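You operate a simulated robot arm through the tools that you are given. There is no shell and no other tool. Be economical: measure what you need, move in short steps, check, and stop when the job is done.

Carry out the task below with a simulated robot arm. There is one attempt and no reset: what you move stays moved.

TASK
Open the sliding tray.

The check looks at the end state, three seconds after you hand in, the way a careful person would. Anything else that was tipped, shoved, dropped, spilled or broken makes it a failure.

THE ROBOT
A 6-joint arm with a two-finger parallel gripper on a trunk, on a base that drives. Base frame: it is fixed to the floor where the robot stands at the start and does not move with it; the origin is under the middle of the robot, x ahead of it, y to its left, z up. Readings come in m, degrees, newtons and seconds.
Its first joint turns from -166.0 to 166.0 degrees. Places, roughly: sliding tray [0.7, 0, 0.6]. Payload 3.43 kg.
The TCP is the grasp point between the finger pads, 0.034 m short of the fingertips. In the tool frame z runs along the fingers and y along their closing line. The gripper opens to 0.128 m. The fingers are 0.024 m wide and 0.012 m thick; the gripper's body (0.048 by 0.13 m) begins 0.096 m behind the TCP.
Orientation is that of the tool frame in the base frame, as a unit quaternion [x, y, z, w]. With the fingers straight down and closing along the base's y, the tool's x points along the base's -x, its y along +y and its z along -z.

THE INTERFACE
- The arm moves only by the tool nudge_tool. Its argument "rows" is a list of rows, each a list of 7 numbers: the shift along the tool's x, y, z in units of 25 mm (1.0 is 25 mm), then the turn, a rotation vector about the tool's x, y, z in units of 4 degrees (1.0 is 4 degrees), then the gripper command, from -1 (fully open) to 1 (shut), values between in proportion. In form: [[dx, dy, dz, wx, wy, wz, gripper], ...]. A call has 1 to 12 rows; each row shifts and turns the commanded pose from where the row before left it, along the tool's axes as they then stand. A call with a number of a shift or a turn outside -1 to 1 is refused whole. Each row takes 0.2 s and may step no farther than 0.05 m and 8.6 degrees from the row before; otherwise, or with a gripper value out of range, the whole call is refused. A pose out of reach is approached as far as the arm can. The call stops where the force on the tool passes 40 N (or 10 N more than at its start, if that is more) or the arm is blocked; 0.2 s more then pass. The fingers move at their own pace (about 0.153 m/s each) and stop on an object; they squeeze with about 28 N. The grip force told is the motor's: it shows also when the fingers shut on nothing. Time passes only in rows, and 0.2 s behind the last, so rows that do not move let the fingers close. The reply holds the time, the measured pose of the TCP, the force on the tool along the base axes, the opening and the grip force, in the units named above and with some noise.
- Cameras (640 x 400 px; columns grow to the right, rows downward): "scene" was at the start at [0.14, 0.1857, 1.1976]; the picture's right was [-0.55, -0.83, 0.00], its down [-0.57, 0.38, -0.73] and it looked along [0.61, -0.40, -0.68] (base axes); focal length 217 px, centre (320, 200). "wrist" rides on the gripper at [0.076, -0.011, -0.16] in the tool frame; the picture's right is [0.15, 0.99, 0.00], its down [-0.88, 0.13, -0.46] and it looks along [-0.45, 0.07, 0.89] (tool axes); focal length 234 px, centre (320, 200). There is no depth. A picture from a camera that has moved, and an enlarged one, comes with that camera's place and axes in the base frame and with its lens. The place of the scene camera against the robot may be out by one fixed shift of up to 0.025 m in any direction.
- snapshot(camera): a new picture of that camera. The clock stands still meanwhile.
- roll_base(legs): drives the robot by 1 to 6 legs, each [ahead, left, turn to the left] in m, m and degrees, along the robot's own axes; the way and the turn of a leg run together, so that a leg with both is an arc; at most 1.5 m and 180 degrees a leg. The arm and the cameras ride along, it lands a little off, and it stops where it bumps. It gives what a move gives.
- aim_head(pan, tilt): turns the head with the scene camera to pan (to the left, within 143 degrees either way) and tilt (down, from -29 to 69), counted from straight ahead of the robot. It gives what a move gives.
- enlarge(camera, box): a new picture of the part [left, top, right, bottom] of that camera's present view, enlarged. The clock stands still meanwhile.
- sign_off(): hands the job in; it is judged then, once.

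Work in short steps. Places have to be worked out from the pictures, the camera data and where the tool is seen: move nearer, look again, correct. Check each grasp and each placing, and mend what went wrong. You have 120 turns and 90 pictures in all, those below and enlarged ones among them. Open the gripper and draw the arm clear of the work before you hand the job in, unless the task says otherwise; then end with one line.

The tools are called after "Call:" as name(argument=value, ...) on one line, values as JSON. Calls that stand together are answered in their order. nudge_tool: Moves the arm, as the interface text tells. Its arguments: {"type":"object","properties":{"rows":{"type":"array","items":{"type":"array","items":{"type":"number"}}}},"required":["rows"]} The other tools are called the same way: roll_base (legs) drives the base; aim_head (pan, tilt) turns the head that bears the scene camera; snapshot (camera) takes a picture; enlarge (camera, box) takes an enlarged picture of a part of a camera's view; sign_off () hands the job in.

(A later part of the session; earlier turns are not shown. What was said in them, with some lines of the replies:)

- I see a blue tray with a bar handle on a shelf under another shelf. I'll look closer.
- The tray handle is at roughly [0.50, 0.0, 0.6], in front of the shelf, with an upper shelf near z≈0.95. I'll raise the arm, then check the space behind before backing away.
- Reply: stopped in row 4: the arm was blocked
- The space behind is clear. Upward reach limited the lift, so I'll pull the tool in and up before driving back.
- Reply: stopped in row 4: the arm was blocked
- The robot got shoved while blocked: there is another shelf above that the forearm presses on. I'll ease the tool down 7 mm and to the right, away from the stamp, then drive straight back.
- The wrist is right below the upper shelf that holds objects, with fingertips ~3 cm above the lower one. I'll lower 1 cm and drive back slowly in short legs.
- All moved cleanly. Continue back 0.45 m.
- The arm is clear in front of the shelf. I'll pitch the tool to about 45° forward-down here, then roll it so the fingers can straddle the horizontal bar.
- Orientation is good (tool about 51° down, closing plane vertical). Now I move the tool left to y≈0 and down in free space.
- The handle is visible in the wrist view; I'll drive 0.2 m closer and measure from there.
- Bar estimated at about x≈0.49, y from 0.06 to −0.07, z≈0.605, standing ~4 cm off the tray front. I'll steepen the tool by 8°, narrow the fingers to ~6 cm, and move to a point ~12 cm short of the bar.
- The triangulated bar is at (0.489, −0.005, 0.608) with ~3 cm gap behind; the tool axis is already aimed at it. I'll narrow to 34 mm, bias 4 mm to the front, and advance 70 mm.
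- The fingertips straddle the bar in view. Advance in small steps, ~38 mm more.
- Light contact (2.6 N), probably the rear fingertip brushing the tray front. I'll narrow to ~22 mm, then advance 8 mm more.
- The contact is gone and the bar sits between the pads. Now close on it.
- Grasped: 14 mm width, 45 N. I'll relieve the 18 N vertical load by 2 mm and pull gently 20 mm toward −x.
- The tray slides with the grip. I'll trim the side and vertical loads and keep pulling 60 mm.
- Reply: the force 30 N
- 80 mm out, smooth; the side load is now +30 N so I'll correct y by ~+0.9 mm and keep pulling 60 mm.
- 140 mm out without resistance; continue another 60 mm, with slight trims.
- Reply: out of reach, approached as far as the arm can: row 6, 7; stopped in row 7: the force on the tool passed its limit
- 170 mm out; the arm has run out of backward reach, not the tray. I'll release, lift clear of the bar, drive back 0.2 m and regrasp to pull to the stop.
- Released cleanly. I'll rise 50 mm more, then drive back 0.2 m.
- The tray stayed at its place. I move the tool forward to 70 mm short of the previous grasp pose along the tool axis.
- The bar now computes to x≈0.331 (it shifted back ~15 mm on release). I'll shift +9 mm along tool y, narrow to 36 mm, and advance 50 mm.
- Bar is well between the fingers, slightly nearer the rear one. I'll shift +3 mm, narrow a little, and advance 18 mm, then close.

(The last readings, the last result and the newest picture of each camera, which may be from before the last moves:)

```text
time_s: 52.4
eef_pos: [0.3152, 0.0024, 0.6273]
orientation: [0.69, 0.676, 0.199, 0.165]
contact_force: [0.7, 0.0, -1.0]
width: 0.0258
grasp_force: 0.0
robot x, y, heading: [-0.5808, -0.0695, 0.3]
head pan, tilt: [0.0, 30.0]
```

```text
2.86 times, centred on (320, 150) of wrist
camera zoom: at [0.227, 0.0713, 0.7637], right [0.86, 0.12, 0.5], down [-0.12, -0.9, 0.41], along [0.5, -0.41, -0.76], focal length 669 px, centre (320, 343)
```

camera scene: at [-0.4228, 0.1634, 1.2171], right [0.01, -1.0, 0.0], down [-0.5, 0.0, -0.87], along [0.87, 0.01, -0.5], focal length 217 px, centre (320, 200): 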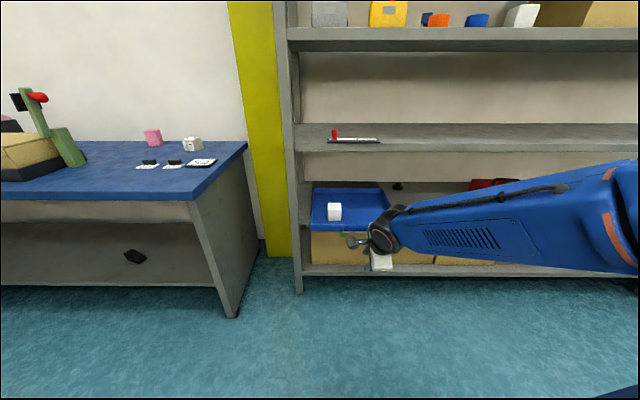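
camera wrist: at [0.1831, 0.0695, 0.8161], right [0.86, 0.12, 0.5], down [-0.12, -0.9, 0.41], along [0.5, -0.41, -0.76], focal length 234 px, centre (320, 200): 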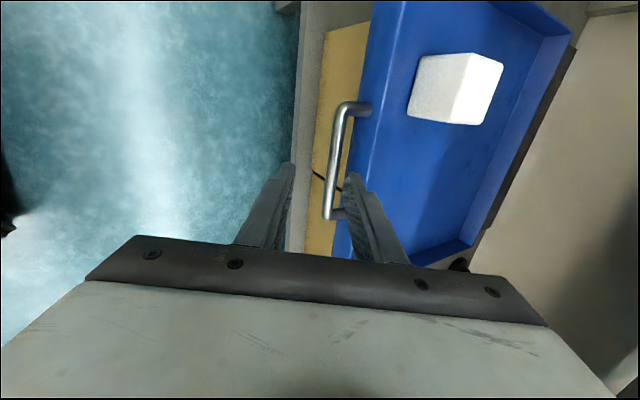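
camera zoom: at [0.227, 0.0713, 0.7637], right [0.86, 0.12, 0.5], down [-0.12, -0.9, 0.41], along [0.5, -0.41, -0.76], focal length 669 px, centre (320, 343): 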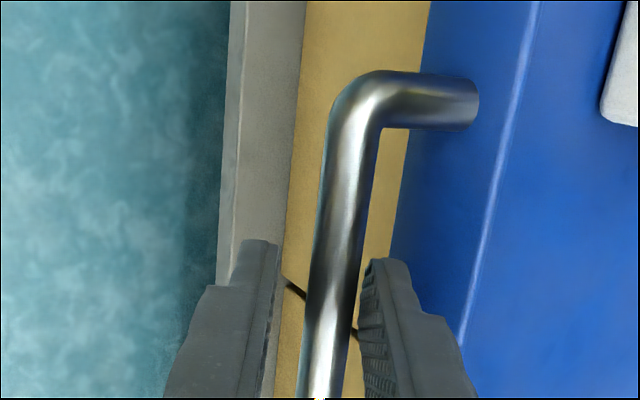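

Good alignment; advance 9 mm more and close.

Call:
nudge_tool(rows=[[0, 0.05, 0.2, 0, 0, 0, 0.62], [0, 0, 0.15, 0, 0, 0, 0.62], [0, 0, 0, 0, 0, 0, 1], [0, 0, 0, 0, 0, 0, 1], [0, 0, 0, 0, 0, 0, 1]])

Call:
enlarge(camera="wrist", box=[240, 80, 400, 220])

```text
time_s: 53.6
eef_pos: [0.3206, 0.0026, 0.6211]
orientation: [0.689, 0.677, 0.201, 0.166]
contact_force: [-0.4, -1.7, 10.3]
width: 0.0139
grasp_force: 45.3
robot x, y, heading: [-0.5811, -0.0706, 0.7]
head pan, tilt: [0.0, 30.0]
```

```text
2.86 times, centred on (320, 150) of wrist
camera zoom: at [0.2322, 0.0721, 0.7572], right [0.86, 0.12, 0.5], down [-0.12, -0.9, 0.41], along [0.5, -0.41, -0.76], focal length 669 px, centre (320, 343)
```

zoom: 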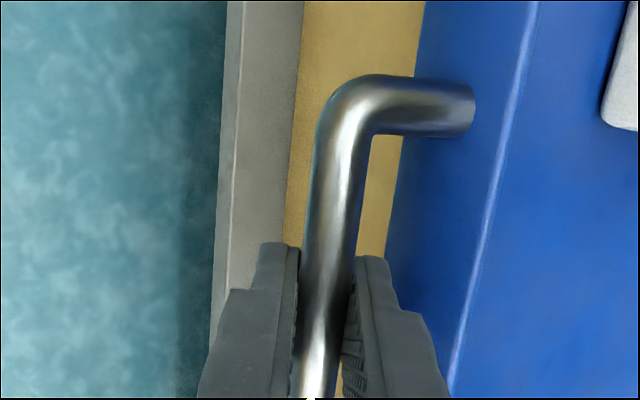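

Regrasped. Pull slowly, 55 mm in 5 mm rows.

Call:
nudge_tool(rows=[[0, 0.02, -0.03, 0, 0, 0, 1], [0, -0.173, -0.1, 0, 0, 0, 1], [0, -0.173, -0.1, 0, 0, 0, 1], [0, -0.173, -0.1, 0, 0, 0, 1], [0, -0.173, -0.1, 0, 0, 0, 1], [0, -0.173, -0.1, 0, 0, 0, 1], [0, -0.173, -0.1, 0, 0, 0, 1], [0, -0.173, -0.1, 0, 0, 0, 1], [0, -0.173, -0.1, 0, 0, 0, 1], [0, -0.173, -0.1, 0, 0, 0, 1], [0, -0.173, -0.1, 0, 0, 0, 1], [0, -0.173, -0.1, 0, 0, 0, 1]])

Call:
snapshot(camera="wrist")

```text
time_s: 56.2
eef_pos: [0.2674, 0.0028, 0.6221]
orientation: [0.689, 0.677, 0.199, 0.165]
contact_force: [0.2, 18.2, -14.2]
width: 0.0139
grasp_force: 44.8
robot x, y, heading: [-0.5819, -0.0659, 0.4]
head pan, tilt: [0.0, 30.0]
```

```text
50 pictures are left
camera wrist: at [0.1775, 0.0721, 0.7574], right [0.86, 0.12, 0.5], down [-0.12, -0.9, 0.41], along [0.5, -0.41, -0.76], focal length 234 px, centre (320, 200)
```

wrist: 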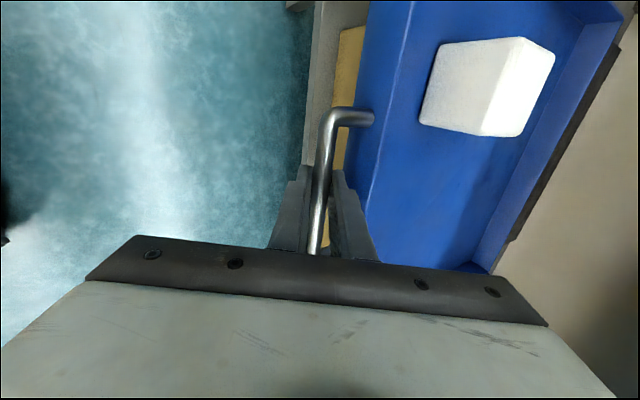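

About 210 mm out and still free. I'll check the overlap left on the rail before pulling further.

Call:
enlarge(camera="scene", box=[270, 150, 470, 310])

```text
2.50 times, centred on (370, 230) of scene
camera zoom: at [-0.4224, 0.164, 1.217], right [0.01, -1.0, 0.0], down [-0.5, 0.0, -0.87], along [0.87, 0.01, -0.5], focal length 543 px, centre (195, 125)
```

zoom: 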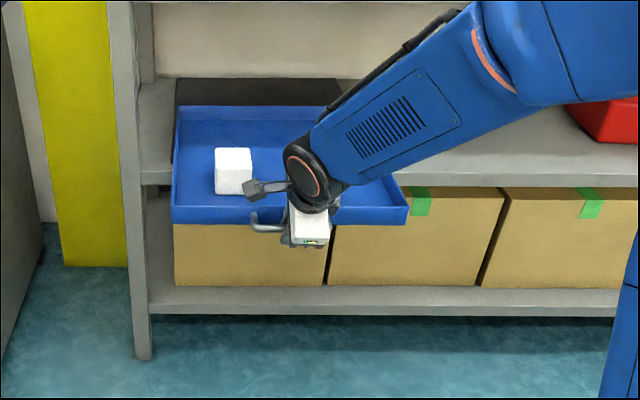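

Tray depth looks ~0.37 m, 0.21 m out. Pull another 40 mm gently, with a 1 mm downward trim to see whether the rail carries it.

Call:
nudge_tool(rows=[[0.02, -0.02, 0.035, 0, 0, 0, 1], [0, -0.14, -0.08, 0, 0, 0, 1], [0, -0.14, -0.08, 0, 0, 0, 1], [0, -0.14, -0.08, 0, 0, 0, 1], [0, -0.14, -0.08, 0, 0, 0, 1], [0, -0.14, -0.08, 0, 0, 0, 1], [0, -0.14, -0.08, 0, 0, 0, 1], [0, -0.14, -0.08, 0, 0, 0, 1], [0, -0.14, -0.08, 0, 0, 0, 1], [0, -0.14, -0.08, 0, 0, 0, 1], [0, -0.14, -0.08, 0, 0, 0, 1]])

Call:
snapshot(camera="wrist")

```text
time_s: 58.6
eef_pos: [0.2261, 0.0038, 0.6213]
orientation: [0.689, 0.677, 0.201, 0.165]
contact_force: [0.8, -1.9, 12.0]
width: 0.014
grasp_force: 44.8
robot x, y, heading: [-0.5834, -0.0734, 0.4]
head pan, tilt: [0.0, 30.0]
```

```text
48 pictures are left
camera wrist: at [0.1374, 0.072, 0.7572], right [0.86, 0.12, 0.5], down [-0.12, -0.9, 0.41], along [0.5, -0.41, -0.76], focal length 234 px, centre (320, 200)
```

wrist: 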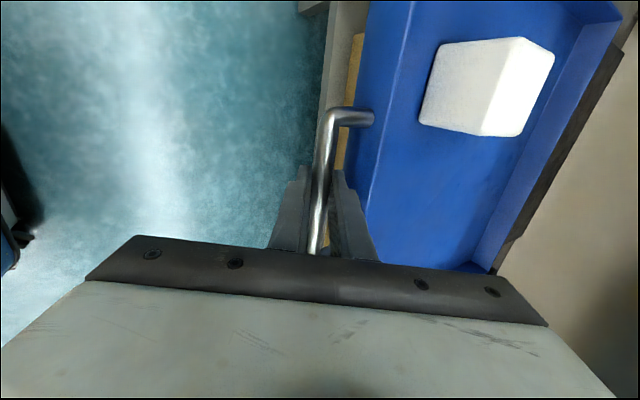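

The rail holds it rigidly (vertical load flipped within 1 mm), so it's a guided slide. ~250 mm out; continue 44 mm.

Call:
nudge_tool(rows=[[0, 0.01, -0.017, 0, 0, 0, 1], [0, -0.14, -0.08, 0, 0, 0, 1], [0, -0.14, -0.08, 0, 0, 0, 1], [0, -0.14, -0.08, 0, 0, 0, 1], [0, -0.14, -0.08, 0, 0, 0, 1], [0, -0.14, -0.08, 0, 0, 0, 1], [0, -0.14, -0.08, 0, 0, 0, 1], [0, -0.14, -0.08, 0, 0, 0, 1], [0, -0.14, -0.08, 0, 0, 0, 1], [0, -0.14, -0.08, 0, 0, 0, 1], [0, -0.14, -0.08, 0, 0, 0, 1], [0, -0.14, -0.08, 0, 0, 0, 1]])

Call:
snapshot(camera="wrist")

Call:
enlarge(camera="scene", box=[270, 150, 470, 310])

```text
time_s: 60.6
eef_pos: [0.1975, 0.0032, 0.6215]
orientation: [0.689, 0.676, 0.201, 0.167]
contact_force: [12.2, -4.1, -7.9]
width: 0.0141
grasp_force: 45.5
robot x, y, heading: [-0.5815, -0.0686, 0.4]
head pan, tilt: [0.0, 30.0]
stopped in row 10: the force on the tool passed its limit (the readings are from after the stop); the commanded pose is now the measured one
```

```text
47 pictures are left
camera wrist: at [0.1082, 0.072, 0.7571], right [0.86, 0.12, 0.5], down [-0.12, -0.9, 0.41], along [0.5, -0.41, -0.76], focal length 234 px, centre (320, 200)
```

wrist: 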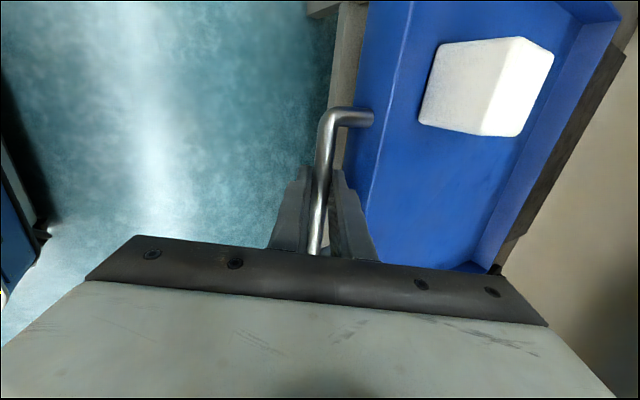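

```text
2.50 times, centred on (370, 230) of scene
camera zoom: at [-0.4216, 0.1631, 1.2171], right [0.01, -1.0, 0.0], down [-0.5, 0.0, -0.87], along [0.87, 0.01, -0.5], focal length 543 px, centre (195, 125)
```

zoom: 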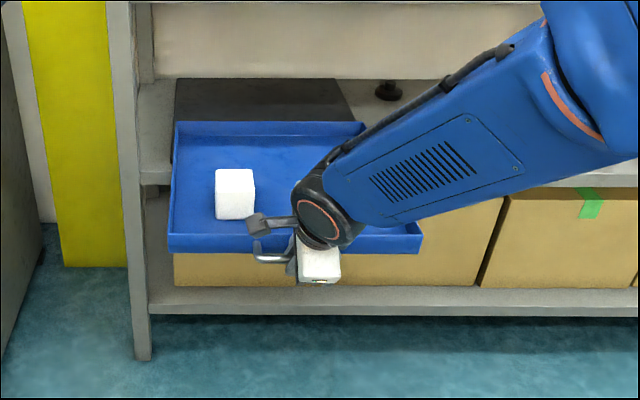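

The pull stopped on force along x: the tray is at its end stop, ~280 mm out, cube intact. I release slightly and back out straight along the tool axis so I don't push it back.

Call:
nudge_tool(rows=[[0, 0, 0, 0, 0, 0, 0.6], [0, 0, 0, 0, 0, 0, 0.55], [0, 0, -0.3, 0, 0, 0, 0.55], [0, 0, -0.4, 0, 0, 0, 0.55], [0, 0, -0.4, 0, 0, 0, 0.55], [0, 0, -0.4, 0, 0, 0, 0.55], [0, 0, -0.4, 0, 0, 0, 0.55], [0, 0, -0.4, 0, 0, 0, 0.55]])

Call:
snapshot(camera="wrist")

```text
time_s: 62.4
eef_pos: [0.1674, 0.0007, 0.6711]
orientation: [0.689, 0.676, 0.202, 0.165]
contact_force: [0.3, -0.1, -0.1]
width: 0.0288
grasp_force: 0.1
robot x, y, heading: [-0.5795, -0.0691, 0.6]
head pan, tilt: [0.0, 30.0]
```

```text
45 pictures are left
camera wrist: at [0.0785, 0.0692, 0.8071], right [0.86, 0.11, 0.5], down [-0.12, -0.9, 0.41], along [0.5, -0.41, -0.76], focal length 234 px, centre (320, 200)
```

wrist: 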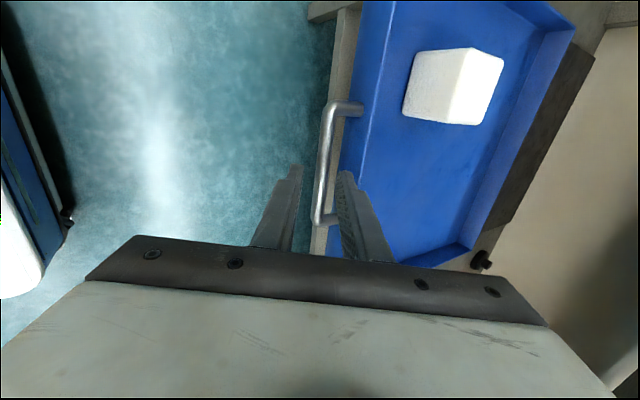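

Free of the handle. Withdraw further, open the gripper, drive back and check.

Call:
nudge_tool(rows=[[0, 0.3, -0.6, 0, 0, 0, 0.55], [0, 0.3, -0.6, 0, 0, 0, 0.55], [0, 0.3, -0.6, 0, 0, 0, 0.55], [0, 0.3, -0.6, 0, 0, 0, 0.55], [0, 0, 0, 0, 0, 0, -1], [0, 0, 0, 0, 0, 0, -1]])

Call:
roll_base(legs=[[-0.2, 0, 0]])

Call:
snapshot(camera="scene")

Call:
snapshot(camera="wrist")

```text
time_s: 63.8
eef_pos: [0.1659, -0.0024, 0.7397]
orientation: [0.689, 0.676, 0.202, 0.166]
contact_force: [0.5, 0.0, 0.2]
width: 0.1281
grasp_force: 0.1
robot x, y, heading: [-0.5852, -0.0707, 0.3]
head pan, tilt: [0.0, 30.0]
```

```text
time_s: 65.2
eef_pos: [0.0245, -0.0105, 0.7413]
orientation: [0.692, 0.673, 0.202, 0.168]
contact_force: [0.2, -0.3, 0.1]
width: 0.128
grasp_force: 0.1
robot x, y, heading: [-0.7219, -0.0728, 0.3]
head pan, tilt: [0.0, 30.0]
stopped in leg 1: the robot was blocked; the commanded pose is now the measured one
```

```text
44 pictures are left
camera scene: at [-0.5599, 0.1588, 1.2171], right [0.0, -1.0, 0.0], down [-0.5, 0.0, -0.87], along [0.87, 0.0, -0.5], focal length 217 px, centre (320, 200)
```

scene: 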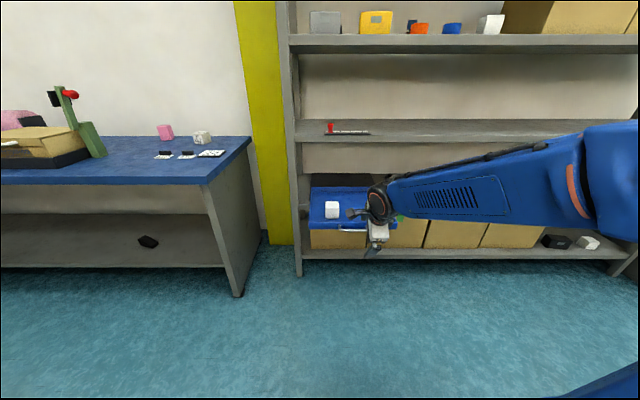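

```text
43 pictures are left
camera wrist: at [-0.0648, 0.0587, 0.8765], right [0.86, 0.11, 0.51], down [-0.13, -0.9, 0.41], along [0.5, -0.42, -0.76], focal length 234 px, centre (320, 200)
```

wrist: 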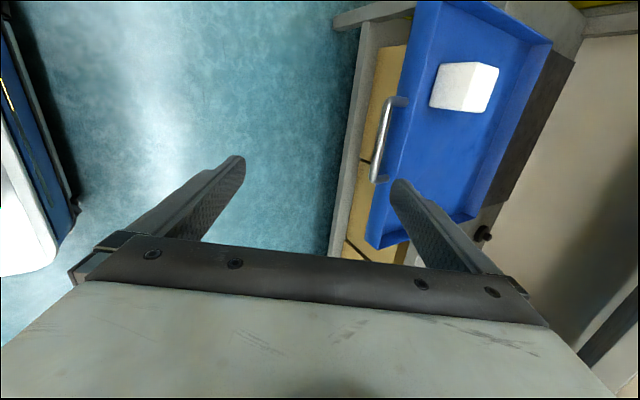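

The tray is open, but the base bumped something behind. I'll ease 2 cm forward and look back.

Call:
roll_base(legs=[[0.03, 0, 0]])

Call:
aim_head(pan=-140, tilt=40)

Call:
snapshot(camera="scene")

Call:
aim_head(pan=140, tilt=40)

Call:
snapshot(camera="scene")

```text
time_s: 66.1
eef_pos: [0.0554, -0.011, 0.7411]
orientation: [0.692, 0.673, 0.202, 0.168]
contact_force: [1.0, 0.7, -0.1]
width: 0.1281
grasp_force: 0.0
robot x, y, heading: [-0.69, -0.0733, 0.1]
head pan, tilt: [0.0, 30.0]
```

```text
time_s: 68.3
eef_pos: [0.0559, -0.0106, 0.7411]
orientation: [0.691, 0.673, 0.202, 0.167]
contact_force: [0.1, 1.0, 0.2]
width: 0.128
grasp_force: 0.1
robot x, y, heading: [-0.69, -0.0701, -0.1]
head pan, tilt: [-140.0, 40.0]
```

```text
42 pictures are left
camera scene: at [-0.6853, 0.1041, 1.2018], right [-0.64, 0.77, 0.0], down [0.49, 0.41, -0.77], along [-0.59, -0.49, -0.64], focal length 217 px, centre (320, 200)
```

scene: 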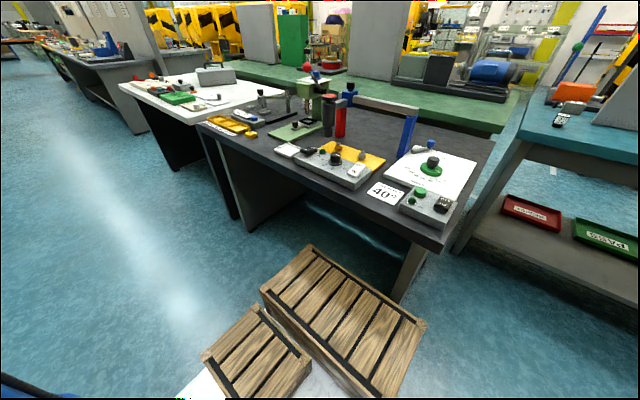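

```text
time_s: 72.2
eef_pos: [0.0549, -0.0101, 0.7409]
orientation: [0.691, 0.673, 0.202, 0.167]
contact_force: [-0.4, 0.0, 0.5]
width: 0.1277
grasp_force: 0.1
robot x, y, heading: [-0.6913, -0.0715, 0.1]
head pan, tilt: [140.0, 40.0]
```

```text
41 pictures are left
camera scene: at [-0.6853, 0.2134, 1.2018], right [0.64, 0.77, 0.0], down [0.49, -0.41, -0.77], along [-0.59, 0.49, -0.64], focal length 217 px, centre (320, 200)
```

scene: 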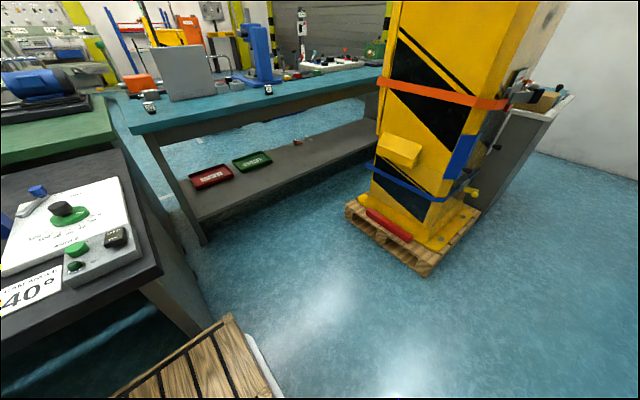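

The robot's rear just touched the bench; everything on it is still standing. One last look at the tray.

Call:
aim_head(pan=0, tilt=30)

Call:
enlarge(camera="scene", box=[270, 80, 470, 260])

```text
time_s: 74.4
eef_pos: [0.0554, -0.0105, 0.7423]
orientation: [0.691, 0.673, 0.202, 0.167]
contact_force: [0.5, -0.1, -0.1]
width: 0.1279
grasp_force: 0.0
robot x, y, heading: [-0.6896, -0.0733, 0.2]
head pan, tilt: [0.0, 30.0]
```

```text
2.22 times, centred on (370, 170) of scene
camera zoom: at [-0.5298, 0.1588, 1.2171], right [0.0, -1.0, 0.0], down [-0.5, 0.0, -0.87], along [0.87, 0.0, -0.5], focal length 483 px, centre (209, 267)
```

zoom: 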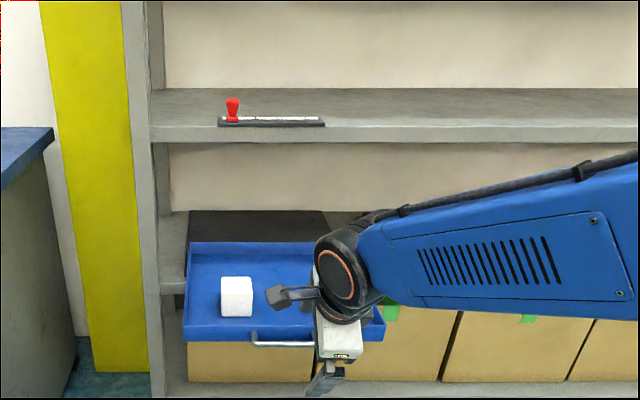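

The tray is fully out with the cube inside, the gripper is open and clear. Handing in.

Call:
sign_off()

```text
The job is handed in.
```

The sliding tray is open to its end stop, about 28 cm out, with the white cube still in it; while backing away the robot's base bumped something behind it, probably the bench, but nothing there looked moved or tipped.
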